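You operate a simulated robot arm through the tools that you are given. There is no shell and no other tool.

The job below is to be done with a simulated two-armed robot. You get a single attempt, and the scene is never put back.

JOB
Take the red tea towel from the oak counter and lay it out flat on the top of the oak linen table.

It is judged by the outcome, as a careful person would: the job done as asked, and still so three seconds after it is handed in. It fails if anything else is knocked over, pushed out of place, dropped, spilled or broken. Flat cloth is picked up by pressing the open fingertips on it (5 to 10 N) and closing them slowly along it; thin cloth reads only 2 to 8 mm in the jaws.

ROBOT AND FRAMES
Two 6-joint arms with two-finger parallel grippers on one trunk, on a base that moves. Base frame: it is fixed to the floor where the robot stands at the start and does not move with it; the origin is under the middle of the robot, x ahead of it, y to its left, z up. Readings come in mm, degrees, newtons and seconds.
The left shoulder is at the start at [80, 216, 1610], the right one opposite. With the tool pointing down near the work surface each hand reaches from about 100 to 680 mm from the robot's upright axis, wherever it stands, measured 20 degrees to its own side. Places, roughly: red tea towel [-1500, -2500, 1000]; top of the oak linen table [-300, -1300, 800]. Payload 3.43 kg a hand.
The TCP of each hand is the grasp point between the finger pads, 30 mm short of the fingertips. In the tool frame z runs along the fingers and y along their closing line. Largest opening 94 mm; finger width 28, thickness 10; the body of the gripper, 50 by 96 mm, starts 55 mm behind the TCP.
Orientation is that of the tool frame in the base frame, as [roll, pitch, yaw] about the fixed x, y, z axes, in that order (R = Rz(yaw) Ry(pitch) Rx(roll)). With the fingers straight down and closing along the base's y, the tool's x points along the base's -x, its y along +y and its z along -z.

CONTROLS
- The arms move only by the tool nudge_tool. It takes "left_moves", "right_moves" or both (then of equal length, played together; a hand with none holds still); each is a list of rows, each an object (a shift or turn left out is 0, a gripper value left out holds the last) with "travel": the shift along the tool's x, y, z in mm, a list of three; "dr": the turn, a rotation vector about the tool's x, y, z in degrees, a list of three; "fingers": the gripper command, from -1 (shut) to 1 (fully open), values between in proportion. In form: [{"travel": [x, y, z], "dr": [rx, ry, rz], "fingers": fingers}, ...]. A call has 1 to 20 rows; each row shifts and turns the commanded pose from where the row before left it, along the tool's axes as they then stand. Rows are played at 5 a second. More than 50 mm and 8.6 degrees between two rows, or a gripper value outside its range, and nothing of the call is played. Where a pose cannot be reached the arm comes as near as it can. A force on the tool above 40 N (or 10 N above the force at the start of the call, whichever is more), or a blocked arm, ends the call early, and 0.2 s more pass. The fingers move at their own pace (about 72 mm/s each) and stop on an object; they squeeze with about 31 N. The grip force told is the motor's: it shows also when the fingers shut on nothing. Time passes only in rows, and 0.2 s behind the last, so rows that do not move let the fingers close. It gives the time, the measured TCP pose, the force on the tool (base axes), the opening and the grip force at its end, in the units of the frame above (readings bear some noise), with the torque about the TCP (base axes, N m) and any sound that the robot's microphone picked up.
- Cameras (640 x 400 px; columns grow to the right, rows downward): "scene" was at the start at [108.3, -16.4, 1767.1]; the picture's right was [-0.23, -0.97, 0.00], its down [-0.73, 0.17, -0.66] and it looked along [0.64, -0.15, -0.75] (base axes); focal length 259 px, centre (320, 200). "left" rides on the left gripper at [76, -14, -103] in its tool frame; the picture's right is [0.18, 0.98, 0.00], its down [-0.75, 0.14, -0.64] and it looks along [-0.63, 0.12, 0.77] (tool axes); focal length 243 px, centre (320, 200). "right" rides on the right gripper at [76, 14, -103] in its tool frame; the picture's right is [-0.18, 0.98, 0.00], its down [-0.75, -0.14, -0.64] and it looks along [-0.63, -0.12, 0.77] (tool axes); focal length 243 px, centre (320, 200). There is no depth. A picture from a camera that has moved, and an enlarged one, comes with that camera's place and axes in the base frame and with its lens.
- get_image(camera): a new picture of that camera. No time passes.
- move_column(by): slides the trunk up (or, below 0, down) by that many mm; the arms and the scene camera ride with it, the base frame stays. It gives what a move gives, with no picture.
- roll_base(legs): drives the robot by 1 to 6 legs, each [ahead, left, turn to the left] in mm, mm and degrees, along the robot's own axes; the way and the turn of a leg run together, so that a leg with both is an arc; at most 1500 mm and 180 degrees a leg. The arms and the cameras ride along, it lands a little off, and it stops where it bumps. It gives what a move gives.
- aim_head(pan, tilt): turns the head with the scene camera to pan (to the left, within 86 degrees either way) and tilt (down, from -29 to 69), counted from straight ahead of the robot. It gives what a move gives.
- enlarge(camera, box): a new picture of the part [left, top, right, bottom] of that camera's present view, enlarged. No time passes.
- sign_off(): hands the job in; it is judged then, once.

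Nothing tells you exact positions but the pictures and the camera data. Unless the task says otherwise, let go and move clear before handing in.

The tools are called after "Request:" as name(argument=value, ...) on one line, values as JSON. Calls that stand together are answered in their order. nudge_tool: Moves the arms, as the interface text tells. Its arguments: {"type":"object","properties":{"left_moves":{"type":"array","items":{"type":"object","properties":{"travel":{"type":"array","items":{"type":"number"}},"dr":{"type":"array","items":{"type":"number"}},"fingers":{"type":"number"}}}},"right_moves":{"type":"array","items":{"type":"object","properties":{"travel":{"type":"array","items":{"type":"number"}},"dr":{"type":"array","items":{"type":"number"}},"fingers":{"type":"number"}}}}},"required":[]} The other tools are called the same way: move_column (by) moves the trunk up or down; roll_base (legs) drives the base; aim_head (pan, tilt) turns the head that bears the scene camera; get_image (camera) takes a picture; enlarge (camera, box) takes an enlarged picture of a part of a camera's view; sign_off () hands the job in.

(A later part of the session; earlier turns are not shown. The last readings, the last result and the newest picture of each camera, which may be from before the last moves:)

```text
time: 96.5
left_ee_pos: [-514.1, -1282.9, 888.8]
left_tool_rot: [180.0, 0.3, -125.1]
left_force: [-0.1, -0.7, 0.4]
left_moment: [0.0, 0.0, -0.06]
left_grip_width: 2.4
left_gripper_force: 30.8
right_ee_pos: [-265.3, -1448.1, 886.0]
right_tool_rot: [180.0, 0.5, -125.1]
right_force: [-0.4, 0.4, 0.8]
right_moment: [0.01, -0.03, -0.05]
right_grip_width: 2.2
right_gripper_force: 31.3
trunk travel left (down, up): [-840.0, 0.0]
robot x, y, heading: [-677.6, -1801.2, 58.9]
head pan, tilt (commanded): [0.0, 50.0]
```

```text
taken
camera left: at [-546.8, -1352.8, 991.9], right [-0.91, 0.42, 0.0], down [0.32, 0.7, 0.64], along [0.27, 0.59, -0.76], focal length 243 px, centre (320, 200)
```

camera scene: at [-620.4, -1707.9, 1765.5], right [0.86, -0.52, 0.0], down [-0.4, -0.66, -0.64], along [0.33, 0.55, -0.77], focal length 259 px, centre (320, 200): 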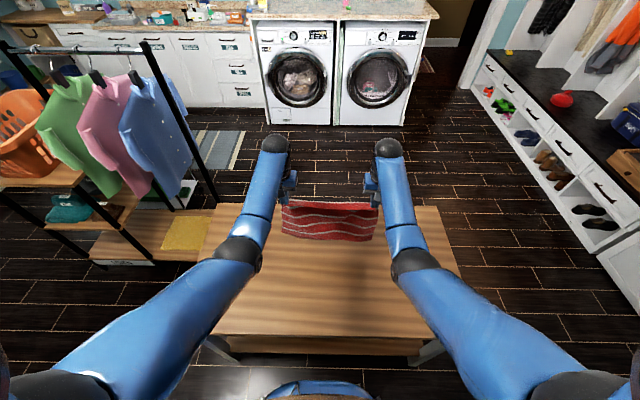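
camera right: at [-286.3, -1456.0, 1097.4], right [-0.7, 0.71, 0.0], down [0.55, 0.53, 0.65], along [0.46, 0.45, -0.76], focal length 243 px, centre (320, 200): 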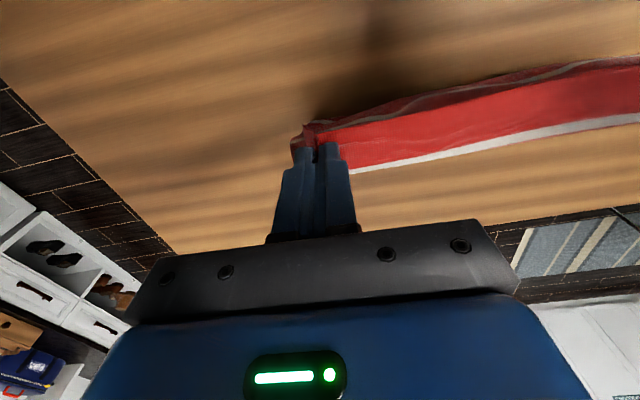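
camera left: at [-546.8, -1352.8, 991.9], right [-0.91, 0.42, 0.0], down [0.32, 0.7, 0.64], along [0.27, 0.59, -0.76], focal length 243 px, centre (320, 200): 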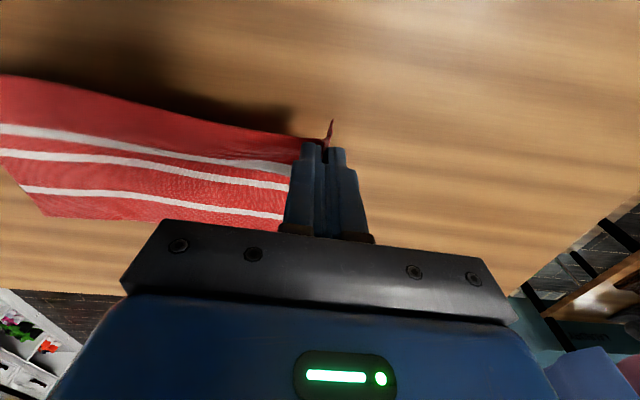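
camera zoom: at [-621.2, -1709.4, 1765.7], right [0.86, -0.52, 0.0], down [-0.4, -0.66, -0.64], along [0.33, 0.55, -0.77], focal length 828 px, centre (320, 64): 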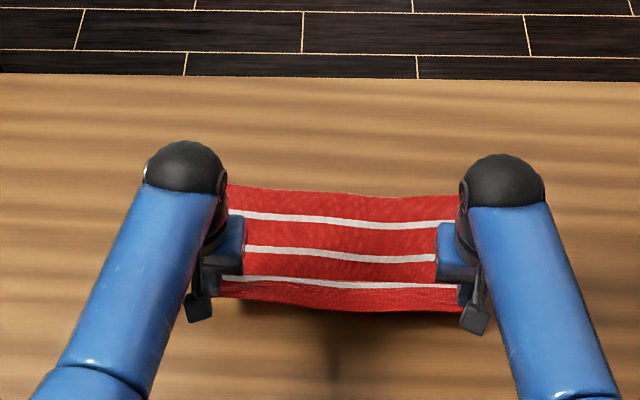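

The far edge is steady and the laid part looks flat. Continuing down to just above the table, spreading the hands a millimetre or two to keep the near edge straight.

Request:
nudge_tool(left_moves=[{"travel": [14, 0.5, 8]}, {"travel": [14, 0.5, 8]}, {"travel": [14, 0.5, 8]}, {"travel": [14, 0.5, 8]}, {"travel": [13, 0, 8]}, {"travel": [12, 0, 7]}], right_moves=[{"travel": [14, -0.5, 8]}, {"travel": [14, -0.5, 8]}, {"travel": [14, -0.5, 8]}, {"travel": [14, -0.5, 8]}, {"travel": [13, 0, 7]}, {"travel": [12, 0, 5]}])

Request:
enlarge(camera="scene", box=[220, 180, 420, 305])

Request:
get_image(camera="left")

Request:
get_image(camera="right")

```text
time: 97.9
left_ee_pos: [-562.8, -1348.1, 842.4]
left_tool_rot: [-180.0, 0.2, -125.1]
left_force: [3.4, -2.3, -1.2]
left_moment: [-0.07, -0.1, -0.03]
left_grip_width: 2.4
left_gripper_force: 30.8
right_ee_pos: [-309.2, -1517.1, 843.1]
right_tool_rot: [180.0, 0.3, -125.1]
right_force: [-3.9, 2.3, 0.2]
right_moment: [0.05, 0.07, -0.06]
right_grip_width: 1.8
right_gripper_force: 30.8
trunk travel left (down, up): [-840.0, 0.0]
robot x, y, heading: [-678.8, -1799.8, 58.6]
head pan, tilt (commanded): [0.0, 50.0]
```

```text
3.20 times, centred on (320, 242) of scene
camera zoom: at [-621.2, -1709.3, 1765.7], right [0.86, -0.52, 0.0], down [-0.4, -0.66, -0.64], along [0.33, 0.55, -0.77], focal length 828 px, centre (320, 64)
```

zoom: 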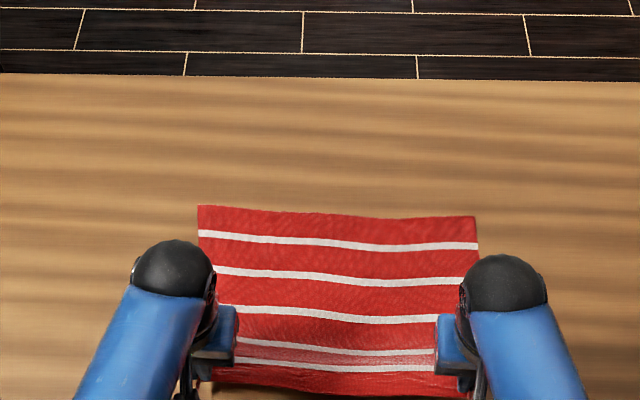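

```text
taken
camera left: at [-595.4, -1417.9, 946.0], right [-0.91, 0.41, 0.0], down [0.32, 0.7, 0.64], along [0.27, 0.59, -0.77], focal length 243 px, centre (320, 200)
```

left: 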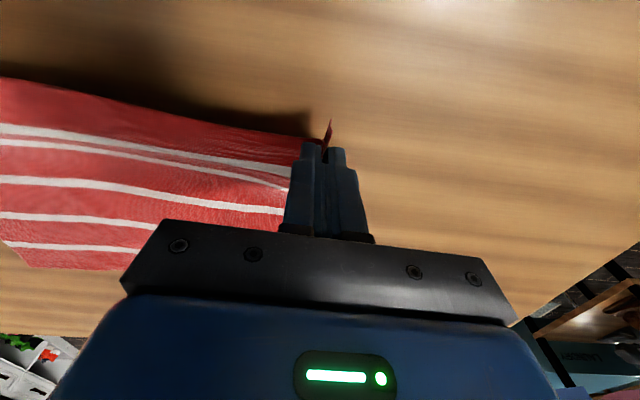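

```text
taken
camera right: at [-366.2, -1570.7, 944.6], right [-0.7, 0.71, 0.0], down [0.55, 0.53, 0.65], along [0.46, 0.45, -0.76], focal length 243 px, centre (320, 200)
```

right: 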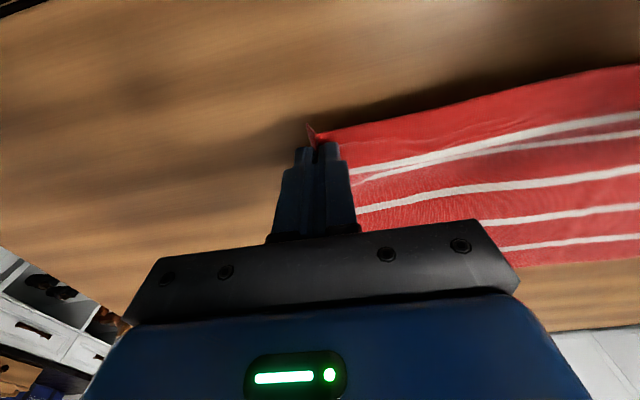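

Nearly flat: all five stripes show and only a small bulge remains near the hands. I'll draw back another ~28 mm while lowering almost to the table.

Request:
nudge_tool(left_moves=[{"travel": [7, 0, 2]}, {"travel": [7, 0, 2]}, {"travel": [7, 0, 2]}, {"travel": [7, 0, 1]}, {"travel": [0, 0, 0]}], right_moves=[{"travel": [7, 0, 2]}, {"travel": [7, 0, 2]}, {"travel": [7, 0, 2]}, {"travel": [7, 0, 1]}, {"travel": [0, 0, 0]}])

Request:
enlarge(camera="scene", box=[220, 200, 420, 325])

Request:
get_image(camera="left")

Request:
get_image(camera="right")

```text
time: 99.1
left_ee_pos: [-579.2, -1370.1, 835.6]
left_tool_rot: [179.9, 0.1, -125.1]
left_force: [2.4, -2.1, -0.5]
left_moment: [-0.09, -0.16, -0.04]
left_grip_width: 2.0
left_gripper_force: 30.3
right_ee_pos: [-325.6, -1536.6, 835.2]
right_tool_rot: [-180.0, 0.3, -125.2]
right_force: [-3.6, 3.1, -1.1]
right_moment: [0.07, 0.1, -0.06]
right_grip_width: 1.9
right_gripper_force: 30.9
trunk travel left (down, up): [-840.0, 0.0]
robot x, y, heading: [-678.5, -1804.0, 59.0]
head pan, tilt (commanded): [0.0, 50.0]
```

```text
3.20 times, centred on (320, 262) of scene
camera zoom: at [-620.5, -1708.3, 1765.6], right [0.86, -0.52, 0.0], down [-0.4, -0.66, -0.64], along [0.33, 0.55, -0.77], focal length 828 px, centre (320, 0)
```

zoom: 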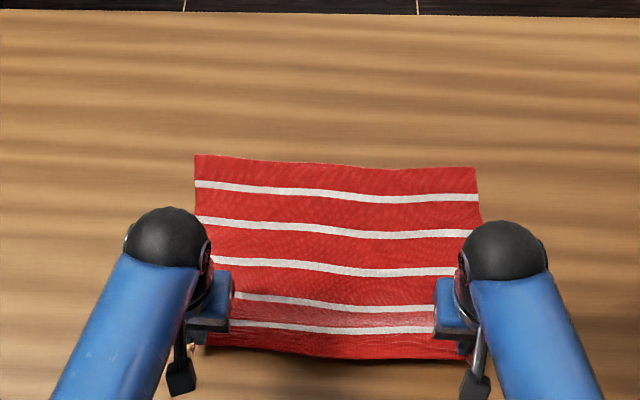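

```text
taken
camera left: at [-612.8, -1439.9, 939.1], right [-0.91, 0.42, 0.0], down [0.32, 0.7, 0.64], along [0.27, 0.59, -0.77], focal length 243 px, centre (320, 200)
```

left: 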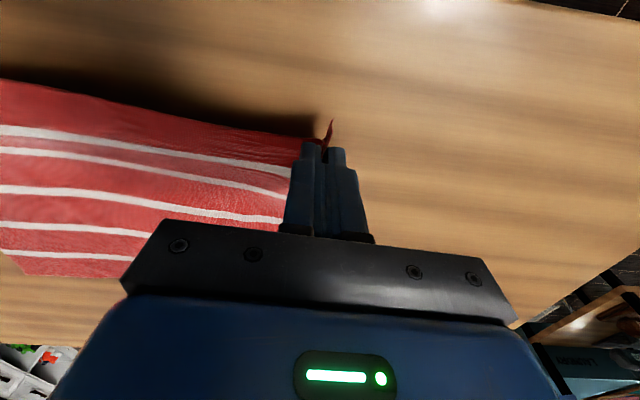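

```text
taken
camera right: at [-382.0, -1591.7, 937.3], right [-0.7, 0.72, 0.0], down [0.55, 0.53, 0.65], along [0.46, 0.45, -0.76], focal length 243 px, centre (320, 200)
```

right: 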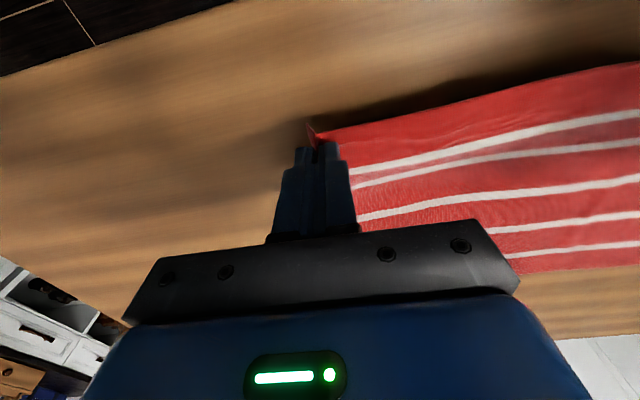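

The far edge has crept back only a little; about 25 mm of slack remains between the two nearest stripes. I'll lower the ribbon to the table and draw back slightly at table level.

Request:
nudge_tool(left_moves=[{"travel": [2, 0, 1.5]}, {"travel": [3, 0, 1.5]}, {"travel": [3, 0, 0]}, {"travel": [3, 0, 0]}, {"travel": [0, 0, 0]}], right_moves=[{"travel": [2, 0, 1.5]}, {"travel": [3, 0, 1.5]}, {"travel": [3, 0, 0]}, {"travel": [3, 0, 0]}, {"travel": [0, 0, 0]}])

Request:
enlarge(camera="scene", box=[220, 200, 420, 325])

```text
time: 100.3
left_ee_pos: [-587.4, -1379.9, 833.1]
left_tool_rot: [-179.9, 0.1, -125.1]
left_force: [5.0, -3.1, -0.1]
left_moment: [-0.11, -0.13, 0.01]
left_grip_width: 2.2
left_gripper_force: 30.7
right_ee_pos: [-331.8, -1548.7, 832.8]
right_tool_rot: [-180.0, 0.3, -125.0]
right_force: [-3.5, 2.9, -0.6]
right_moment: [0.08, 0.12, -0.06]
right_grip_width: 1.9
right_gripper_force: 31.4
trunk travel left (down, up): [-840.0, 0.0]
robot x, y, heading: [-676.2, -1798.5, 59.0]
head pan, tilt (commanded): [0.0, 50.0]
```

```text
3.20 times, centred on (320, 262) of scene
camera zoom: at [-620.4, -1708.2, 1765.6], right [0.86, -0.52, 0.0], down [-0.4, -0.66, -0.64], along [0.33, 0.55, -0.77], focal length 828 px, centre (320, 0)
```

zoom: 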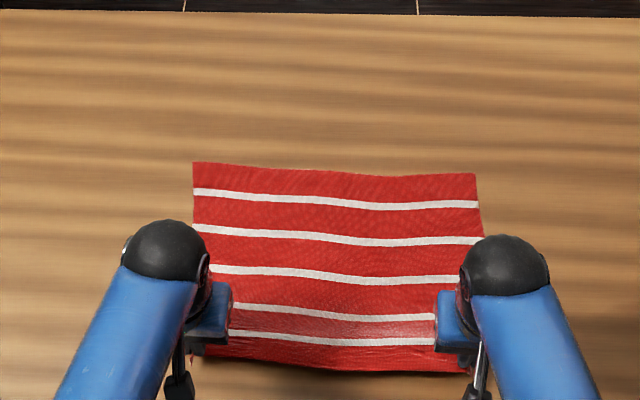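

The remaining bulge comes from the gathered pleats at the jaws, so it's time to release by spreading. First I'll press the tips lightly onto the table in small steps.

Request:
nudge_tool(left_moves=[{"travel": [0, 0, 1]}, {"travel": [0, 0, 1]}, {"travel": [0, 0, 0]}], right_moves=[{"travel": [0, 0, 1]}, {"travel": [0, 0, 1]}, {"travel": [0, 0, 0]}])

```text
time: 101.1
left_ee_pos: [-586.7, -1378.5, 830.4]
left_tool_rot: [-179.9, 0.1, -125.0]
left_force: [3.7, -2.4, -0.4]
left_moment: [-0.09, -0.16, 0.01]
left_grip_width: 2.0
left_gripper_force: 31.3
right_ee_pos: [-331.3, -1546.7, 829.1]
right_tool_rot: [180.0, 0.2, -125.1]
right_force: [-3.3, 2.7, -1.1]
right_moment: [0.03, 0.07, -0.08]
right_grip_width: 2.2
right_gripper_force: 31.3
trunk travel left (down, up): [-840.0, 0.0]
robot x, y, heading: [-677.7, -1801.4, 58.9]
head pan, tilt (commanded): [0.0, 50.0]
```

Request:
nudge_tool(left_moves=[{"travel": [0, 0, 1]}, {"travel": [0, 0, 1]}, {"travel": [0, 0, 0]}], right_moves=[{"travel": [0, 0, 1]}, {"travel": [0, 0, 1]}, {"travel": [0, 0, 0]}])

```text
time: 101.9
left_ee_pos: [-587.1, -1378.9, 829.7]
left_tool_rot: [-179.9, 0.2, -125.1]
left_force: [4.1, -2.5, -0.5]
left_moment: [-0.07, -0.13, -0.01]
left_grip_width: 2.1
left_gripper_force: 30.5
right_ee_pos: [-331.4, -1548.4, 826.5]
right_tool_rot: [-180.0, 0.2, -125.0]
right_force: [-4.6, 2.7, 0.4]
right_moment: [0.05, 0.14, -0.04]
right_grip_width: 1.8
right_gripper_force: 30.8
trunk travel left (down, up): [-840.0, 0.0]
robot x, y, heading: [-674.0, -1800.5, 58.9]
head pan, tilt (commanded): [0.0, 50.0]
```

Still no contact; stepping on down.

Request:
nudge_tool(left_moves=[{"travel": [0, 0, 1]}, {"travel": [0, 0, 1]}, {"travel": [0, 0, 0]}], right_moves=[{"travel": [0, 0, 1]}, {"travel": [0, 0, 1]}, {"travel": [0, 0, 0]}])

Request:
get_image(camera="left")

```text
time: 102.7
left_ee_pos: [-587.1, -1377.9, 826.2]
left_tool_rot: [-179.9, 0.1, -125.1]
left_force: [5.7, -2.8, -0.5]
left_moment: [-0.06, -0.16, 0.0]
left_grip_width: 2.2
left_gripper_force: 31.2
right_ee_pos: [-331.1, -1547.3, 825.0]
right_tool_rot: [180.0, 0.3, -124.9]
right_force: [-4.6, 2.9, 0.4]
right_moment: [0.08, 0.14, -0.02]
right_grip_width: 2.0
right_gripper_force: 31.2
trunk travel left (down, up): [-840.0, 0.0]
robot x, y, heading: [-677.5, -1798.9, 59.1]
head pan, tilt (commanded): [0.0, 50.0]
```

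```text
taken
camera left: at [-619.3, -1448.6, 929.9], right [-0.91, 0.41, 0.0], down [0.32, 0.7, 0.64], along [0.27, 0.59, -0.77], focal length 243 px, centre (320, 200)
```

left: 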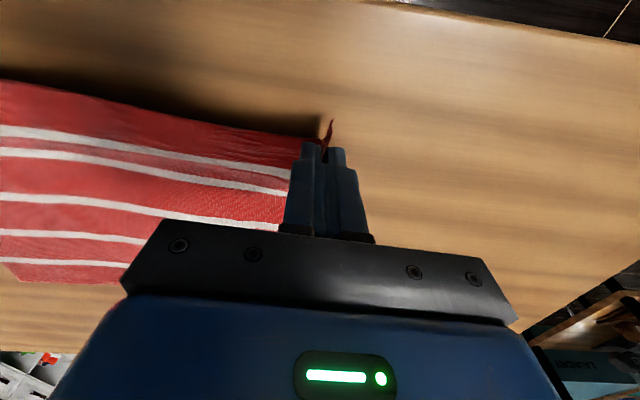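

Still in the air judging by the shadow. Lowering 3 mm more.

Request:
nudge_tool(left_moves=[{"travel": [0, 0, 1.5]}, {"travel": [0, 0, 1.5]}, {"travel": [0, 0, 0]}], right_moves=[{"travel": [0, 0, 1]}, {"travel": [0, 0, 1]}, {"travel": [0, 0, 0]}])

```text
time: 103.5
left_ee_pos: [-587.1, -1378.3, 822.1]
left_tool_rot: [-179.9, 0.0, -125.2]
left_force: [5.6, -2.2, 0.2]
left_moment: [-0.12, -0.18, 0.0]
left_grip_width: 2.7
left_gripper_force: 30.4
right_ee_pos: [-330.7, -1546.7, 826.0]
right_tool_rot: [-179.9, 0.3, -125.1]
right_force: [-4.8, 3.2, 0.6]
right_moment: [0.08, 0.15, -0.04]
right_grip_width: 2.0
right_gripper_force: 31.0
trunk travel left (down, up): [-840.0, 0.0]
robot x, y, heading: [-675.1, -1801.9, 58.9]
head pan, tilt (commanded): [0.0, 50.0]
```

Request:
nudge_tool(left_moves=[{"travel": [0, 0, 1]}, {"travel": [0, 0, 1]}, {"travel": [0, 0, 0]}], right_moves=[{"travel": [0, 0, 1]}, {"travel": [0, 0, 1.5]}, {"travel": [0, 0, 0]}])

Request:
get_image(camera="right")

```text
time: 104.3
left_ee_pos: [-587.3, -1377.6, 822.4]
left_tool_rot: [180.0, 0.1, -125.1]
left_force: [4.1, -3.1, -0.6]
left_moment: [-0.09, -0.14, -0.01]
left_grip_width: 2.2
left_gripper_force: 31.3
right_ee_pos: [-331.2, -1545.3, 822.1]
right_tool_rot: [-180.0, 0.3, -124.9]
right_force: [-4.5, 2.8, -0.6]
right_moment: [0.05, 0.11, -0.05]
right_grip_width: 2.3
right_gripper_force: 31.5
trunk travel left (down, up): [-840.0, 0.0]
robot x, y, heading: [-676.2, -1802.0, 59.1]
head pan, tilt (commanded): [0.0, 50.0]
```

```text
taken
camera right: at [-387.5, -1600.3, 924.6], right [-0.7, 0.72, 0.0], down [0.55, 0.53, 0.65], along [0.46, 0.45, -0.76], focal length 243 px, centre (320, 200)
```

right: 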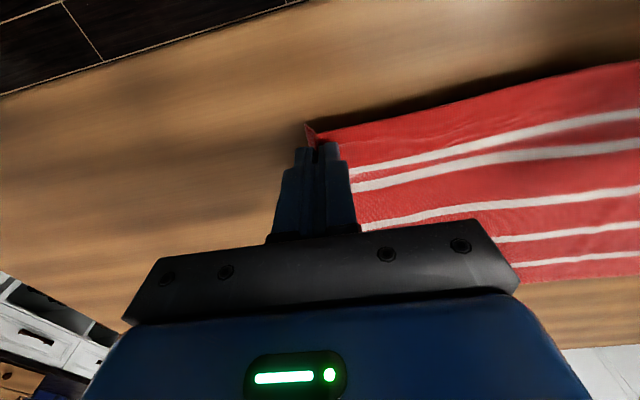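

The estimates suggest the table top is nearer 782 mm than 800. Continuing down in small steps.

Request:
nudge_tool(left_moves=[{"travel": [0, 0, 1.5]}, {"travel": [0, 0, 1.5]}, {"travel": [0, 0, 1]}, {"travel": [0, 0, 0]}], right_moves=[{"travel": [0, 0, 1.5]}, {"travel": [0, 0, 1.5]}, {"travel": [0, 0, 1]}, {"travel": [0, 0, 0]}])

```text
time: 105.3
left_ee_pos: [-586.3, -1380.2, 816.4]
left_tool_rot: [-180.0, 0.1, -125.0]
left_force: [4.5, -3.0, -0.1]
left_moment: [-0.08, -0.17, -0.01]
left_grip_width: 1.9
left_gripper_force: 30.5
right_ee_pos: [-330.4, -1546.1, 819.1]
right_tool_rot: [180.0, 0.3, -124.9]
right_force: [-5.0, 2.9, -0.6]
right_moment: [0.06, 0.12, -0.03]
right_grip_width: 1.8
right_gripper_force: 31.1
trunk travel left (down, up): [-840.0, 0.0]
robot x, y, heading: [-679.4, -1802.9, 59.0]
head pan, tilt (commanded): [0.0, 50.0]
```

Request:
nudge_tool(left_moves=[{"travel": [0, 0, 1]}, {"travel": [0, 0, 1]}, {"travel": [0, 0, 1]}, {"travel": [0, 0, 0]}], right_moves=[{"travel": [0, 0, 1]}, {"travel": [0, 0, 1]}, {"travel": [0, 0, 1]}, {"travel": [0, 0, 0]}])

Request:
get_image(camera="left")

```text
time: 106.3
left_ee_pos: [-585.6, -1379.5, 814.7]
left_tool_rot: [180.0, 0.1, -125.1]
left_force: [3.8, -2.7, 1.1]
left_moment: [-0.07, -0.15, 0.0]
left_grip_width: 2.3
left_gripper_force: 30.8
right_ee_pos: [-332.6, -1547.8, 815.1]
right_tool_rot: [180.0, 0.3, -125.1]
right_force: [-5.1, 2.0, -0.9]
right_moment: [0.09, 0.15, -0.02]
right_grip_width: 1.9
right_gripper_force: 30.7
trunk travel left (down, up): [-840.0, 0.0]
robot x, y, heading: [-680.8, -1800.1, 58.8]
head pan, tilt (commanded): [0.0, 50.0]
```

```text
taken
camera left: at [-618.6, -1448.8, 917.9], right [-0.91, 0.41, 0.0], down [0.32, 0.7, 0.64], along [0.27, 0.59, -0.77], focal length 243 px, centre (320, 200)
```

left: 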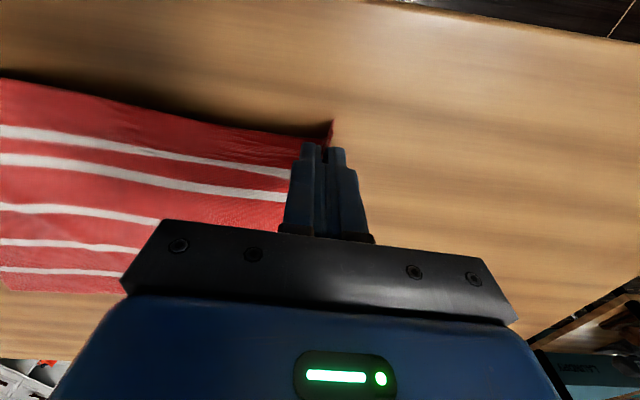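

The shadow gap is closing. A couple more millimetres.

Request:
nudge_tool(left_moves=[{"travel": [0, 0, 1]}, {"travel": [0, 0, 1]}, {"travel": [0, 0, 0]}], right_moves=[{"travel": [0, 0, 1]}, {"travel": [0, 0, 1]}, {"travel": [0, 0, 0]}])

```text
time: 107.1
left_ee_pos: [-587.2, -1379.5, 812.7]
left_tool_rot: [-179.9, 0.1, -125.2]
left_force: [4.1, -2.5, 0.5]
left_moment: [-0.13, -0.15, 0.02]
left_grip_width: 2.6
left_gripper_force: 30.6
right_ee_pos: [-330.6, -1547.4, 812.1]
right_tool_rot: [179.9, 0.3, -125.0]
right_force: [-4.8, 3.0, -0.1]
right_moment: [0.04, 0.15, -0.02]
right_grip_width: 2.0
right_gripper_force: 31.3
trunk travel left (down, up): [-840.0, 0.0]
robot x, y, heading: [-677.4, -1799.1, 58.9]
head pan, tilt (commanded): [0.0, 50.0]
```

Request:
nudge_tool(left_moves=[{"travel": [0, 0, 1]}, {"travel": [0, 0, 1]}, {"travel": [0, 0, 0]}], right_moves=[{"travel": [0, 0, 1]}, {"travel": [0, 0, 1]}, {"travel": [0, 0, 0]}])

```text
time: 107.9
left_ee_pos: [-586.2, -1378.6, 811.7]
left_tool_rot: [179.9, 0.1, -125.1]
left_force: [5.3, -2.9, 0.3]
left_moment: [-0.06, -0.17, 0.01]
left_grip_width: 2.4
left_gripper_force: 31.2
right_ee_pos: [-331.2, -1548.6, 811.3]
right_tool_rot: [180.0, 0.3, -125.1]
right_force: [-4.4, 3.9, 0.4]
right_moment: [0.09, 0.16, -0.01]
right_grip_width: 1.7
right_gripper_force: 31.1
trunk travel left (down, up): [-840.0, 0.0]
robot x, y, heading: [-677.7, -1803.3, 59.2]
head pan, tilt (commanded): [0.0, 50.0]
```

Request:
nudge_tool(left_moves=[{"travel": [0, 0, 1]}, {"travel": [0, 0, 1]}, {"travel": [0, 0, 0]}], right_moves=[{"travel": [0, 0, 1]}, {"travel": [0, 0, 1]}, {"travel": [0, 0, 0]}])

Request:
enlarge(camera="left", box=[0, 40, 400, 290])

```text
time: 108.7
left_ee_pos: [-586.5, -1378.8, 807.8]
left_tool_rot: [-180.0, 0.1, -125.1]
left_force: [4.4, -3.4, 0.2]
left_moment: [-0.09, -0.18, -0.04]
left_grip_width: 2.5
left_gripper_force: 30.7
right_ee_pos: [-331.0, -1548.0, 807.4]
right_tool_rot: [-179.9, 0.2, -124.9]
right_force: [-4.9, 2.7, 0.0]
right_moment: [0.09, 0.11, -0.06]
right_grip_width: 2.0
right_gripper_force: 31.1
trunk travel left (down, up): [-840.0, 0.0]
robot x, y, heading: [-676.8, -1805.1, 58.9]
head pan, tilt (commanded): [0.0, 50.0]
```

```text
1.60 times, centred on (200, 165) of left
camera zoom: at [-619.2, -1449.2, 911.4], right [-0.91, 0.41, 0.0], down [0.32, 0.7, 0.64], along [0.27, 0.59, -0.77], focal length 388 px, centre (512, 256)
```

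zoom: 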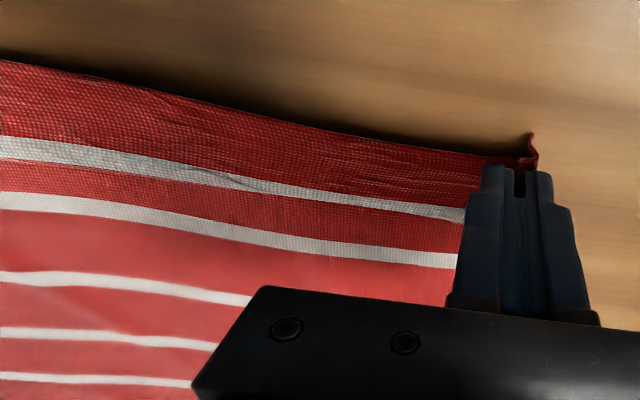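

Very close now. Two more millimetres at a time until I feel the table.

Request:
nudge_tool(left_moves=[{"travel": [0, 0, 1]}, {"travel": [0, 0, 1]}, {"travel": [0, 0, 0]}], right_moves=[{"travel": [0, 0, 1]}, {"travel": [0, 0, 1]}, {"travel": [0, 0, 0]}])

```text
time: 109.5
left_ee_pos: [-587.0, -1380.5, 807.3]
left_tool_rot: [180.0, 0.1, -125.2]
left_force: [4.4, -2.3, 0.2]
left_moment: [-0.09, -0.12, -0.03]
left_grip_width: 1.9
left_gripper_force: 31.3
right_ee_pos: [-331.1, -1547.6, 805.5]
right_tool_rot: [180.0, 0.3, -125.0]
right_force: [-3.2, 2.0, -0.6]
right_moment: [0.08, 0.1, -0.03]
right_grip_width: 2.2
right_gripper_force: 31.3
trunk travel left (down, up): [-840.0, 0.0]
robot x, y, heading: [-678.1, -1802.5, 58.9]
head pan, tilt (commanded): [0.0, 50.0]
```

Request:
nudge_tool(left_moves=[{"travel": [0, 0, 1]}, {"travel": [0, 0, 1]}, {"travel": [0, 0, 0]}], right_moves=[{"travel": [0, 0, 1]}, {"travel": [0, 0, 1]}, {"travel": [0, 0, 0]}])

```text
time: 110.3
left_ee_pos: [-586.0, -1380.1, 803.8]
left_tool_rot: [179.9, 0.1, -125.1]
left_force: [4.8, -2.2, -0.1]
left_moment: [-0.09, -0.06, 0.01]
left_grip_width: 2.3
left_gripper_force: 30.8
right_ee_pos: [-331.8, -1548.3, 803.6]
right_tool_rot: [180.0, 0.3, -125.0]
right_force: [-3.4, 2.5, 0.0]
right_moment: [0.05, 0.12, -0.04]
right_grip_width: 1.8
right_gripper_force: 30.8
trunk travel left (down, up): [-840.0, 0.0]
robot x, y, heading: [-679.3, -1798.5, 58.8]
head pan, tilt (commanded): [0.0, 50.0]
```

Request:
nudge_tool(left_moves=[{"travel": [0, 0, 1]}, {"travel": [0, 0, 1]}, {"travel": [0, 0, 0]}], right_moves=[{"travel": [0, 0, 1]}, {"travel": [0, 0, 1]}, {"travel": [0, 0, 0]}])

Request:
enlarge(camera="left", box=[0, 40, 400, 290])

Request:
enlarge(camera="scene", box=[220, 200, 420, 325])

```text
time: 111.1
left_ee_pos: [-585.8, -1378.7, 801.2]
left_tool_rot: [-179.9, 0.1, -125.1]
left_force: [3.4, -2.5, -0.4]
left_moment: [-0.09, -0.13, 0.01]
left_grip_width: 2.1
left_gripper_force: 31.1
right_ee_pos: [-333.7, -1548.0, 802.2]
right_tool_rot: [-180.0, 0.3, -125.0]
right_force: [-3.5, 2.0, 0.3]
right_moment: [0.09, 0.08, 0.03]
right_grip_width: 1.9
right_gripper_force: 30.5
trunk travel left (down, up): [-840.0, 0.0]
robot x, y, heading: [-676.9, -1798.8, 58.9]
head pan, tilt (commanded): [0.0, 50.0]
```

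```text
1.60 times, centred on (200, 165) of left
camera zoom: at [-618.9, -1449.1, 905.3], right [-0.91, 0.41, 0.0], down [0.32, 0.7, 0.64], along [0.27, 0.59, -0.77], focal length 388 px, centre (512, 256)
```

zoom: 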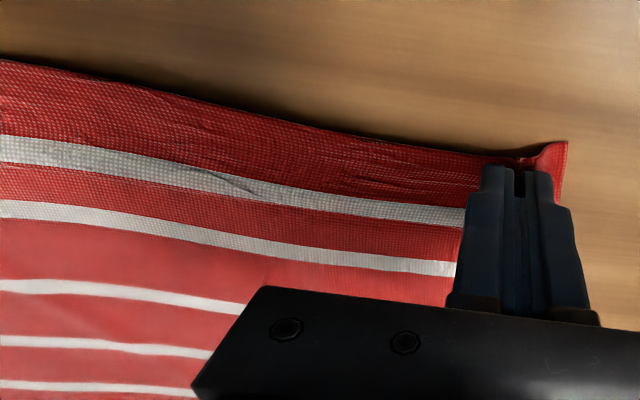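

```text
3.20 times, centred on (320, 262) of scene
camera zoom: at [-620.4, -1708.2, 1765.6], right [0.86, -0.52, 0.0], down [-0.4, -0.66, -0.64], along [0.33, 0.55, -0.77], focal length 828 px, centre (320, 0)
```

zoom: 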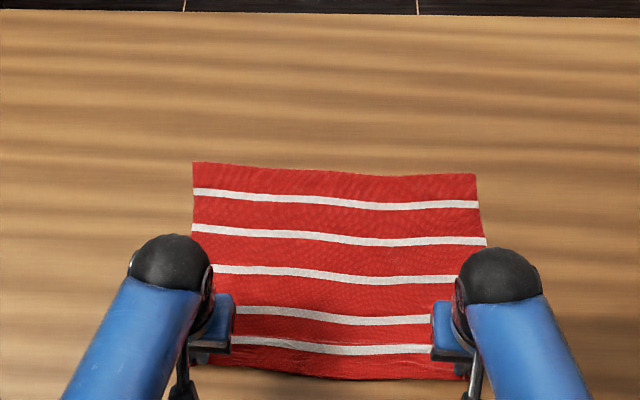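

The corner flap is now resting on the table; spacing of stripes looks nearly even. A little more.

Request:
nudge_tool(left_moves=[{"travel": [0, 0, 1]}, {"travel": [0, 0, 1]}, {"travel": [0, 0, 0]}], right_moves=[{"travel": [0, 0, 1]}, {"travel": [0, 0, 1]}, {"travel": [0, 0, 0]}])

```text
time: 111.9
left_ee_pos: [-586.4, -1378.2, 800.3]
left_tool_rot: [-180.0, 0.2, -125.1]
left_force: [3.8, -3.9, -1.4]
left_moment: [-0.08, -0.11, 0.02]
left_grip_width: 2.3
left_gripper_force: 31.2
right_ee_pos: [-330.6, -1548.1, 799.7]
right_tool_rot: [180.0, 0.3, -125.0]
right_force: [-4.7, 2.2, 0.4]
right_moment: [0.1, 0.14, -0.08]
right_grip_width: 1.9
right_gripper_force: 30.9
trunk travel left (down, up): [-840.0, 0.0]
robot x, y, heading: [-676.8, -1800.7, 59.0]
head pan, tilt (commanded): [0.0, 50.0]
```

Request:
nudge_tool(left_moves=[{"travel": [0, 0, 1]}, {"travel": [0, 0, 1]}, {"travel": [0, 0, 0]}], right_moves=[{"travel": [0, 0, 1]}, {"travel": [0, 0, 1]}, {"travel": [0, 0, 0]}])

```text
time: 112.7
left_ee_pos: [-586.9, -1378.3, 798.7]
left_tool_rot: [180.0, 0.1, -125.1]
left_force: [5.4, -3.7, -0.4]
left_moment: [-0.13, -0.18, -0.03]
left_grip_width: 2.2
left_gripper_force: 31.2
right_ee_pos: [-331.7, -1548.6, 798.6]
right_tool_rot: [180.0, 0.3, -125.0]
right_force: [-5.2, 3.7, -0.1]
right_moment: [0.13, 0.16, -0.03]
right_grip_width: 2.0
right_gripper_force: 31.1
trunk travel left (down, up): [-840.0, 0.0]
robot x, y, heading: [-676.2, -1803.4, 58.8]
head pan, tilt (commanded): [0.0, 50.0]
```

Request:
nudge_tool(left_moves=[{"travel": [0, 0, 1]}, {"travel": [0, 0, 1]}, {"travel": [0, 0, 0]}], right_moves=[{"travel": [0, 0, 1]}, {"travel": [0, 0, 1]}, {"travel": [0, 0, 0]}])

Request:
enlarge(camera="left", box=[0, 40, 400, 290])

Request:
enlarge(camera="right", box=[240, 40, 640, 290])

```text
time: 113.5
left_ee_pos: [-588.0, -1379.2, 796.5]
left_tool_rot: [-179.9, 0.2, -125.1]
left_force: [5.8, -3.8, 0.1]
left_moment: [-0.12, -0.16, 0.02]
left_grip_width: 2.4
left_gripper_force: 30.9
right_ee_pos: [-330.5, -1548.2, 796.8]
right_tool_rot: [-180.0, 0.4, -125.1]
right_force: [-5.2, 3.9, 0.1]
right_moment: [0.1, 0.14, -0.06]
right_grip_width: 2.1
right_gripper_force: 30.6
trunk travel left (down, up): [-840.0, 0.0]
robot x, y, heading: [-678.5, -1804.7, 58.8]
head pan, tilt (commanded): [0.0, 50.0]
```

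```text
1.60 times, centred on (200, 165) of left
camera zoom: at [-618.8, -1448.2, 900.0], right [-0.91, 0.41, 0.0], down [0.32, 0.7, 0.64], along [0.27, 0.59, -0.77], focal length 388 px, centre (512, 256)
```

zoom: 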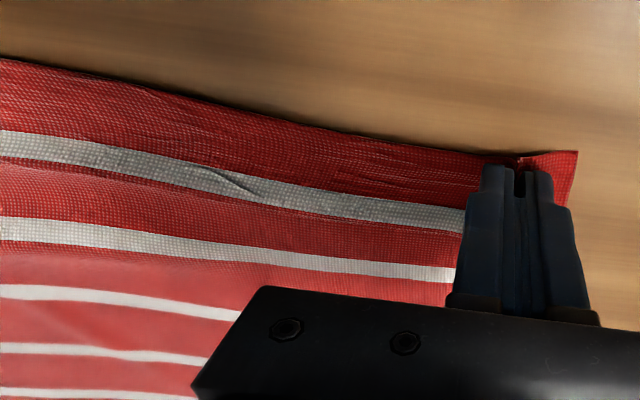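

```text
1.60 times, centred on (440, 165) of right
camera zoom: at [-387.3, -1602.8, 898.9], right [-0.7, 0.72, 0.0], down [0.55, 0.53, 0.65], along [0.46, 0.45, -0.76], focal length 388 px, centre (128, 256)
```

zoom: 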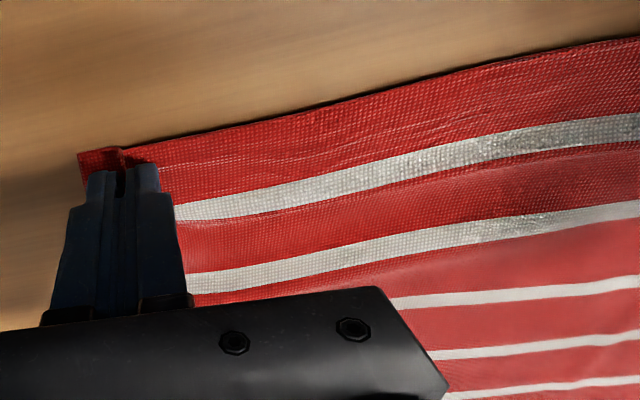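

The ribbon is essentially on the table. One final press step to feel contact.

Request:
nudge_tool(left_moves=[{"travel": [0, 0, 1]}, {"travel": [0, 0, 1]}, {"travel": [0, 0, 0]}], right_moves=[{"travel": [0, 0, 1]}, {"travel": [0, 0, 1]}, {"travel": [0, 0, 0]}])

```text
time: 114.3
left_ee_pos: [-586.5, -1377.5, 794.2]
left_tool_rot: [-180.0, 0.0, -125.1]
left_force: [5.2, -3.4, 2.9]
left_moment: [-0.16, -0.21, 0.01]
left_grip_width: 2.2
left_gripper_force: 30.9
right_ee_pos: [-331.6, -1549.2, 796.1]
right_tool_rot: [180.0, 0.3, -125.0]
right_force: [-4.5, 3.9, 1.0]
right_moment: [0.11, 0.18, -0.01]
right_grip_width: 2.0
right_gripper_force: 31.1
trunk travel left (down, up): [-840.0, 0.0]
robot x, y, heading: [-680.2, -1802.0, 58.9]
head pan, tilt (commanded): [0.0, 50.0]
```

Both tips are in light contact (3 N and 1 N). Now I'll open slowly while sliding each hand outward, so the inner finger stays put and the outer finger spreads the corner.

Request:
nudge_tool(left_moves=[{"travel": [0, 0, 0]}, {"travel": [0, 2.3, 0], "fingers": -0.9}, {"travel": [0, 2.3, 0], "fingers": -0.8}, {"travel": [0, 2.3, 0], "fingers": -0.7}, {"travel": [0, 2.3, 0], "fingers": -0.6}, {"travel": [0, 2.3, 0], "fingers": -0.5}, {"travel": [0, 2.3, 0], "fingers": -0.4}, {"travel": [0, 2.3, 0], "fingers": -0.3}, {"travel": [0, 2.3, 0], "fingers": -0.2}, {"travel": [0, 2.3, 0], "fingers": -0.1}, {"travel": [0, 2.3, 0], "fingers": 0.0}, {"travel": [0, 0, 0]}], right_moves=[{"travel": [0, 0, 0.7]}, {"travel": [0, -2.3, 0], "fingers": -0.9}, {"travel": [0, -2.3, 0], "fingers": -0.8}, {"travel": [0, -2.3, 0], "fingers": -0.7}, {"travel": [0, -2.3, 0], "fingers": -0.6}, {"travel": [0, -2.3, 0], "fingers": -0.5}, {"travel": [0, -2.3, 0], "fingers": -0.4}, {"travel": [0, -2.3, 0], "fingers": -0.3}, {"travel": [0, -2.3, 0], "fingers": -0.2}, {"travel": [0, -2.3, 0], "fingers": -0.1}, {"travel": [0, -2.3, 0], "fingers": 0.0}, {"travel": [0, 0, 0]}])

Request:
enlarge(camera="left", box=[0, 40, 400, 290])

Request:
enlarge(camera="right", box=[240, 40, 640, 290])

Request:
enlarge(camera="scene", box=[220, 200, 420, 325])

```text
time: 116.9
left_ee_pos: [-605.6, -1365.0, 795.0]
left_tool_rot: [180.0, 0.1, -125.2]
left_force: [-0.3, 0.1, -0.5]
left_moment: [0.01, 0.02, -0.03]
left_grip_width: 47.2
left_gripper_force: 0.0
right_ee_pos: [-312.9, -1561.0, 796.0]
right_tool_rot: [180.0, 0.3, -124.9]
right_force: [-0.4, 0.3, 0.2]
right_moment: [0.0, 0.01, 0.01]
right_grip_width: 47.0
right_gripper_force: 0.1
trunk travel left (down, up): [-840.0, 0.0]
robot x, y, heading: [-672.9, -1803.3, 58.9]
head pan, tilt (commanded): [0.0, 50.0]
```

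```text
1.60 times, centred on (200, 165) of left
camera zoom: at [-637.2, -1434.7, 898.6], right [-0.91, 0.42, 0.0], down [0.32, 0.7, 0.64], along [0.27, 0.59, -0.77], focal length 388 px, centre (512, 256)
```

zoom: 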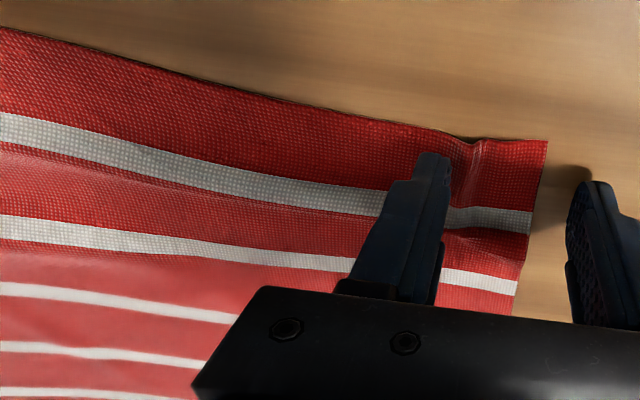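

```text
1.60 times, centred on (440, 165) of right
camera zoom: at [-368.9, -1615.8, 897.5], right [-0.7, 0.71, 0.0], down [0.55, 0.53, 0.65], along [0.46, 0.45, -0.76], focal length 388 px, centre (128, 256)
```

zoom: 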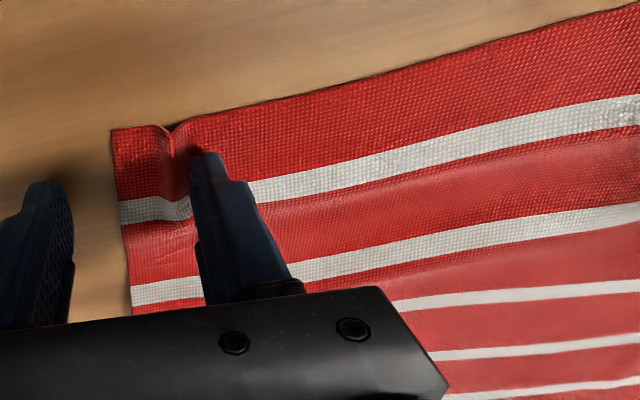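

```text
3.20 times, centred on (320, 262) of scene
camera zoom: at [-620.4, -1708.1, 1765.5], right [0.86, -0.52, 0.0], down [-0.4, -0.66, -0.64], along [0.33, 0.55, -0.77], focal length 828 px, centre (320, 0)
```

zoom: 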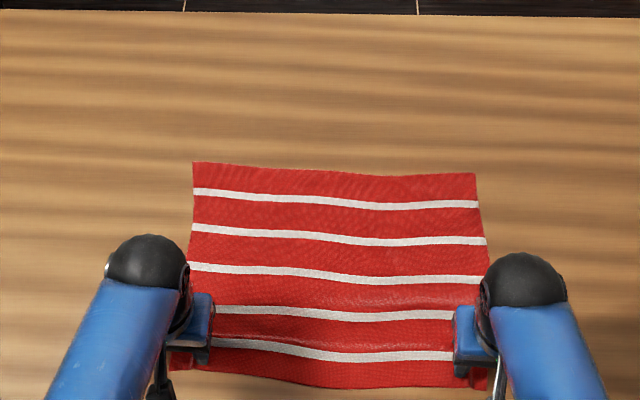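

The towel is released and lies nearly flat, with only small ridges near the two near corners. I'll lift the hands straight up slowly and inspect.

Request:
nudge_tool(left_moves=[{"travel": [0, 0, -5]}, {"travel": [0, 0, -10]}, {"travel": [0, 0, -20]}, {"travel": [0, 0, -30]}, {"travel": [0, 0, -35]}, {"travel": [0, 40, 0]}, {"travel": [0, 40, 0]}, {"travel": [0, 30, 0]}, {"travel": [0, 0, 0]}], right_moves=[{"travel": [0, 0, -5]}, {"travel": [0, 0, -10]}, {"travel": [0, 0, -20]}, {"travel": [0, 0, -30]}, {"travel": [0, 0, -35]}, {"travel": [0, -40, 0]}, {"travel": [0, -40, 0]}, {"travel": [0, -30, 0]}, {"travel": [0, 0, 0]}])

Request:
enlarge(camera="scene", box=[220, 200, 420, 325])

Request:
get_image(camera="scene")

Request:
get_image(camera="left")

Request:
get_image(camera="right")

```text
time: 118.9
left_ee_pos: [-696.7, -1301.1, 895.1]
left_tool_rot: [-180.0, 0.0, -125.2]
left_force: [-0.9, 0.0, 0.4]
left_moment: [0.03, 0.03, 0.01]
left_grip_width: 46.8
left_gripper_force: 0.1
right_ee_pos: [-223.1, -1625.4, 892.9]
right_tool_rot: [-180.0, 0.3, -125.0]
right_force: [-0.8, -0.1, 0.7]
right_moment: [-0.02, 0.03, -0.03]
right_grip_width: 47.3
right_gripper_force: 0.1
trunk travel left (down, up): [-840.0, 0.0]
robot x, y, heading: [-677.5, -1798.9, 58.9]
head pan, tilt (commanded): [0.0, 50.0]
```

```text
3.20 times, centred on (320, 262) of scene
camera zoom: at [-620.4, -1708.3, 1765.6], right [0.86, -0.52, 0.0], down [-0.4, -0.66, -0.64], along [0.33, 0.55, -0.77], focal length 828 px, centre (320, 0)
```

zoom: 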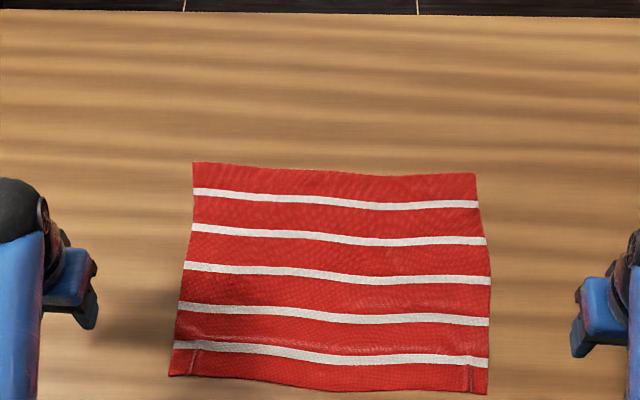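

```text
taken
camera scene: at [-620.4, -1708.3, 1765.6], right [0.86, -0.52, 0.0], down [-0.4, -0.66, -0.64], along [0.33, 0.55, -0.77], focal length 259 px, centre (320, 200)
```

scene: 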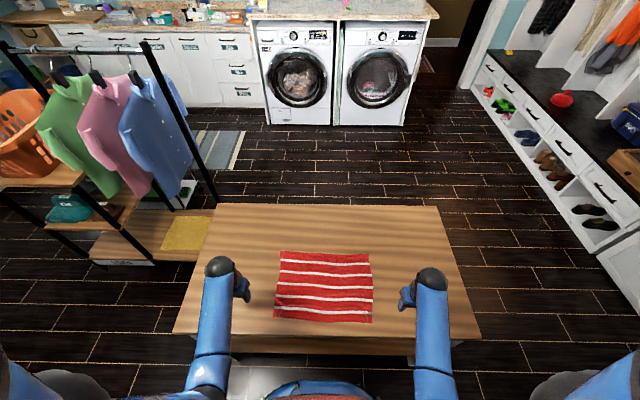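

```text
taken
camera left: at [-728.5, -1372.4, 998.9], right [-0.91, 0.41, 0.0], down [0.32, 0.7, 0.64], along [0.27, 0.59, -0.77], focal length 243 px, centre (320, 200)
```

left: 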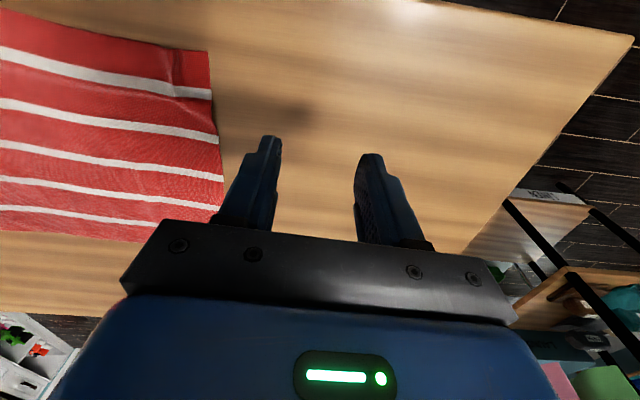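

```text
taken
camera right: at [-279.5, -1679.3, 995.1], right [-0.7, 0.71, 0.0], down [0.55, 0.53, 0.65], along [0.46, 0.45, -0.76], focal length 243 px, centre (320, 200)
```

right: 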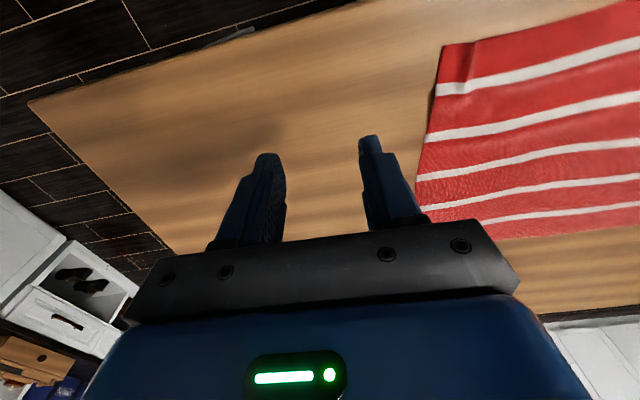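

The towel lies open on the table with all stripes showing; only small pleat ridges at the two near corners and a faint ripple remain. Let me look closely.

Request:
enlarge(camera="left", box=[0, 0, 320, 240])

Request:
enlarge(camera="right", box=[380, 0, 640, 240])

Request:
enlarge(camera="scene", box=[260, 240, 390, 330])

```text
1.67 times, centred on (160, 120) of left
camera zoom: at [-728.5, -1372.4, 998.9], right [-0.91, 0.41, 0.0], down [0.32, 0.7, 0.64], along [0.27, 0.59, -0.77], focal length 404 px, centre (587, 333)
```

zoom: 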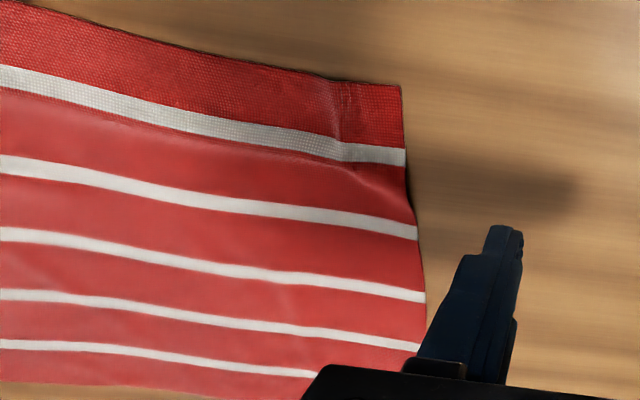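

```text
1.67 times, centred on (510, 120) of right
camera zoom: at [-279.5, -1679.3, 995.1], right [-0.7, 0.71, 0.0], down [0.55, 0.53, 0.65], along [0.46, 0.45, -0.76], focal length 404 px, centre (3, 333)
```

zoom: 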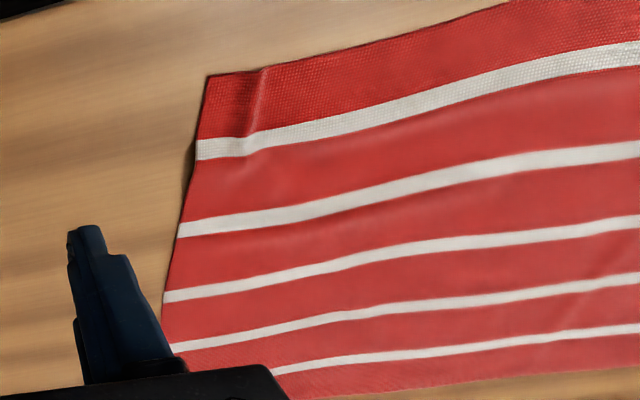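

```text
4.44 times, centred on (325, 285) of scene
camera zoom: at [-620.4, -1708.3, 1765.6], right [0.86, -0.52, 0.0], down [-0.4, -0.66, -0.64], along [0.33, 0.55, -0.77], focal length 1150 px, centre (298, -178)
```

zoom: 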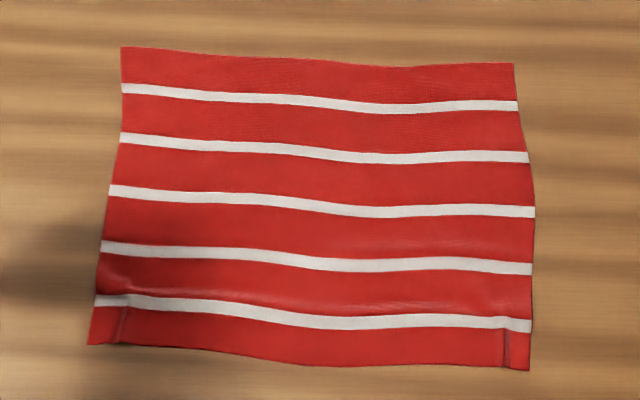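

The towel is spread out fully (about 375 × 275 mm) and flat apart from millimetre-scale ridges. I'll raise the hands, back away from the table, and check the towel and the counter.

Request:
nudge_tool(left_moves=[{"travel": [0, 0, -30]}, {"travel": [0, 0, -30]}, {"travel": [0, 0, -20]}, {"travel": [0, 0, 0]}], right_moves=[{"travel": [0, 0, -30]}, {"travel": [0, 0, -30]}, {"travel": [0, 0, -20]}, {"travel": [0, 0, 0]}])

Request:
roll_base(legs=[[-180, 0, 0]])

Request:
get_image(camera="scene")

Request:
enlarge(camera="scene", box=[240, 150, 420, 265])

```text
time: 119.9
left_ee_pos: [-694.6, -1301.2, 973.1]
left_tool_rot: [-180.0, 0.1, -125.1]
left_force: [-0.6, 0.3, 0.3]
left_moment: [0.0, 0.01, 0.0]
left_grip_width: 47.0
left_gripper_force: 0.0
right_ee_pos: [-223.6, -1625.1, 976.1]
right_tool_rot: [179.9, 0.3, -125.0]
right_force: [-0.7, -0.6, 0.1]
right_moment: [-0.02, 0.02, 0.01]
right_grip_width: 47.1
right_gripper_force: 0.1
trunk travel left (down, up): [-840.0, 0.0]
robot x, y, heading: [-677.9, -1801.2, 59.0]
head pan, tilt (commanded): [0.0, 50.0]
```

```text
time: 121.4
left_ee_pos: [-783.7, -1449.5, 972.6]
left_tool_rot: [179.9, -0.1, -125.1]
left_force: [0.5, -0.3, -0.1]
left_moment: [-0.03, -0.02, -0.04]
left_grip_width: 46.8
left_gripper_force: 0.0
right_ee_pos: [-313.3, -1771.1, 973.7]
right_tool_rot: [-179.9, 0.1, -125.1]
right_force: [-0.7, 0.0, -0.6]
right_moment: [-0.01, 0.0, -0.03]
right_grip_width: 47.1
right_gripper_force: 0.0
trunk travel left (down, up): [-840.0, 0.0]
robot x, y, heading: [-770.9, -1948.3, 58.9]
head pan, tilt (commanded): [0.0, 50.0]
```

```text
taken
camera scene: at [-708.1, -1853.6, 1765.1], right [0.86, -0.52, 0.0], down [-0.4, -0.66, -0.64], along [0.33, 0.55, -0.77], focal length 259 px, centre (320, 200)
```

scene: 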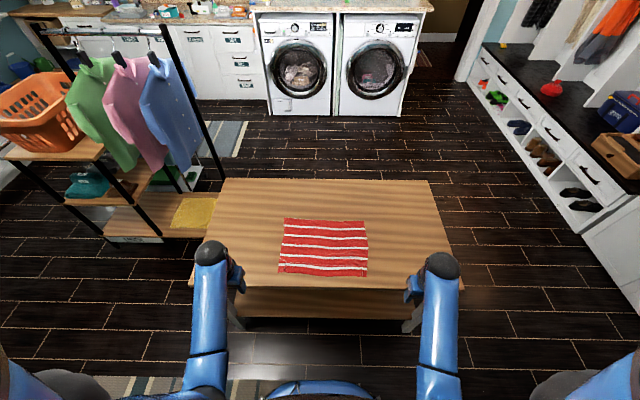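

```text
3.48 times, centred on (330, 208) of scene
camera zoom: at [-708.1, -1853.6, 1765.1], right [0.86, -0.52, 0.0], down [-0.4, -0.66, -0.64], along [0.33, 0.55, -0.77], focal length 900 px, centre (285, 174)
```

zoom: 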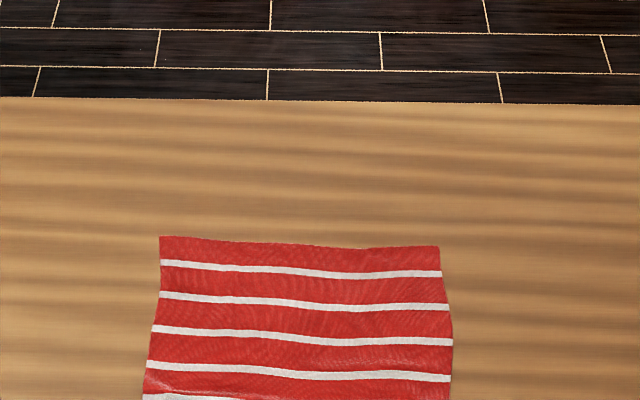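

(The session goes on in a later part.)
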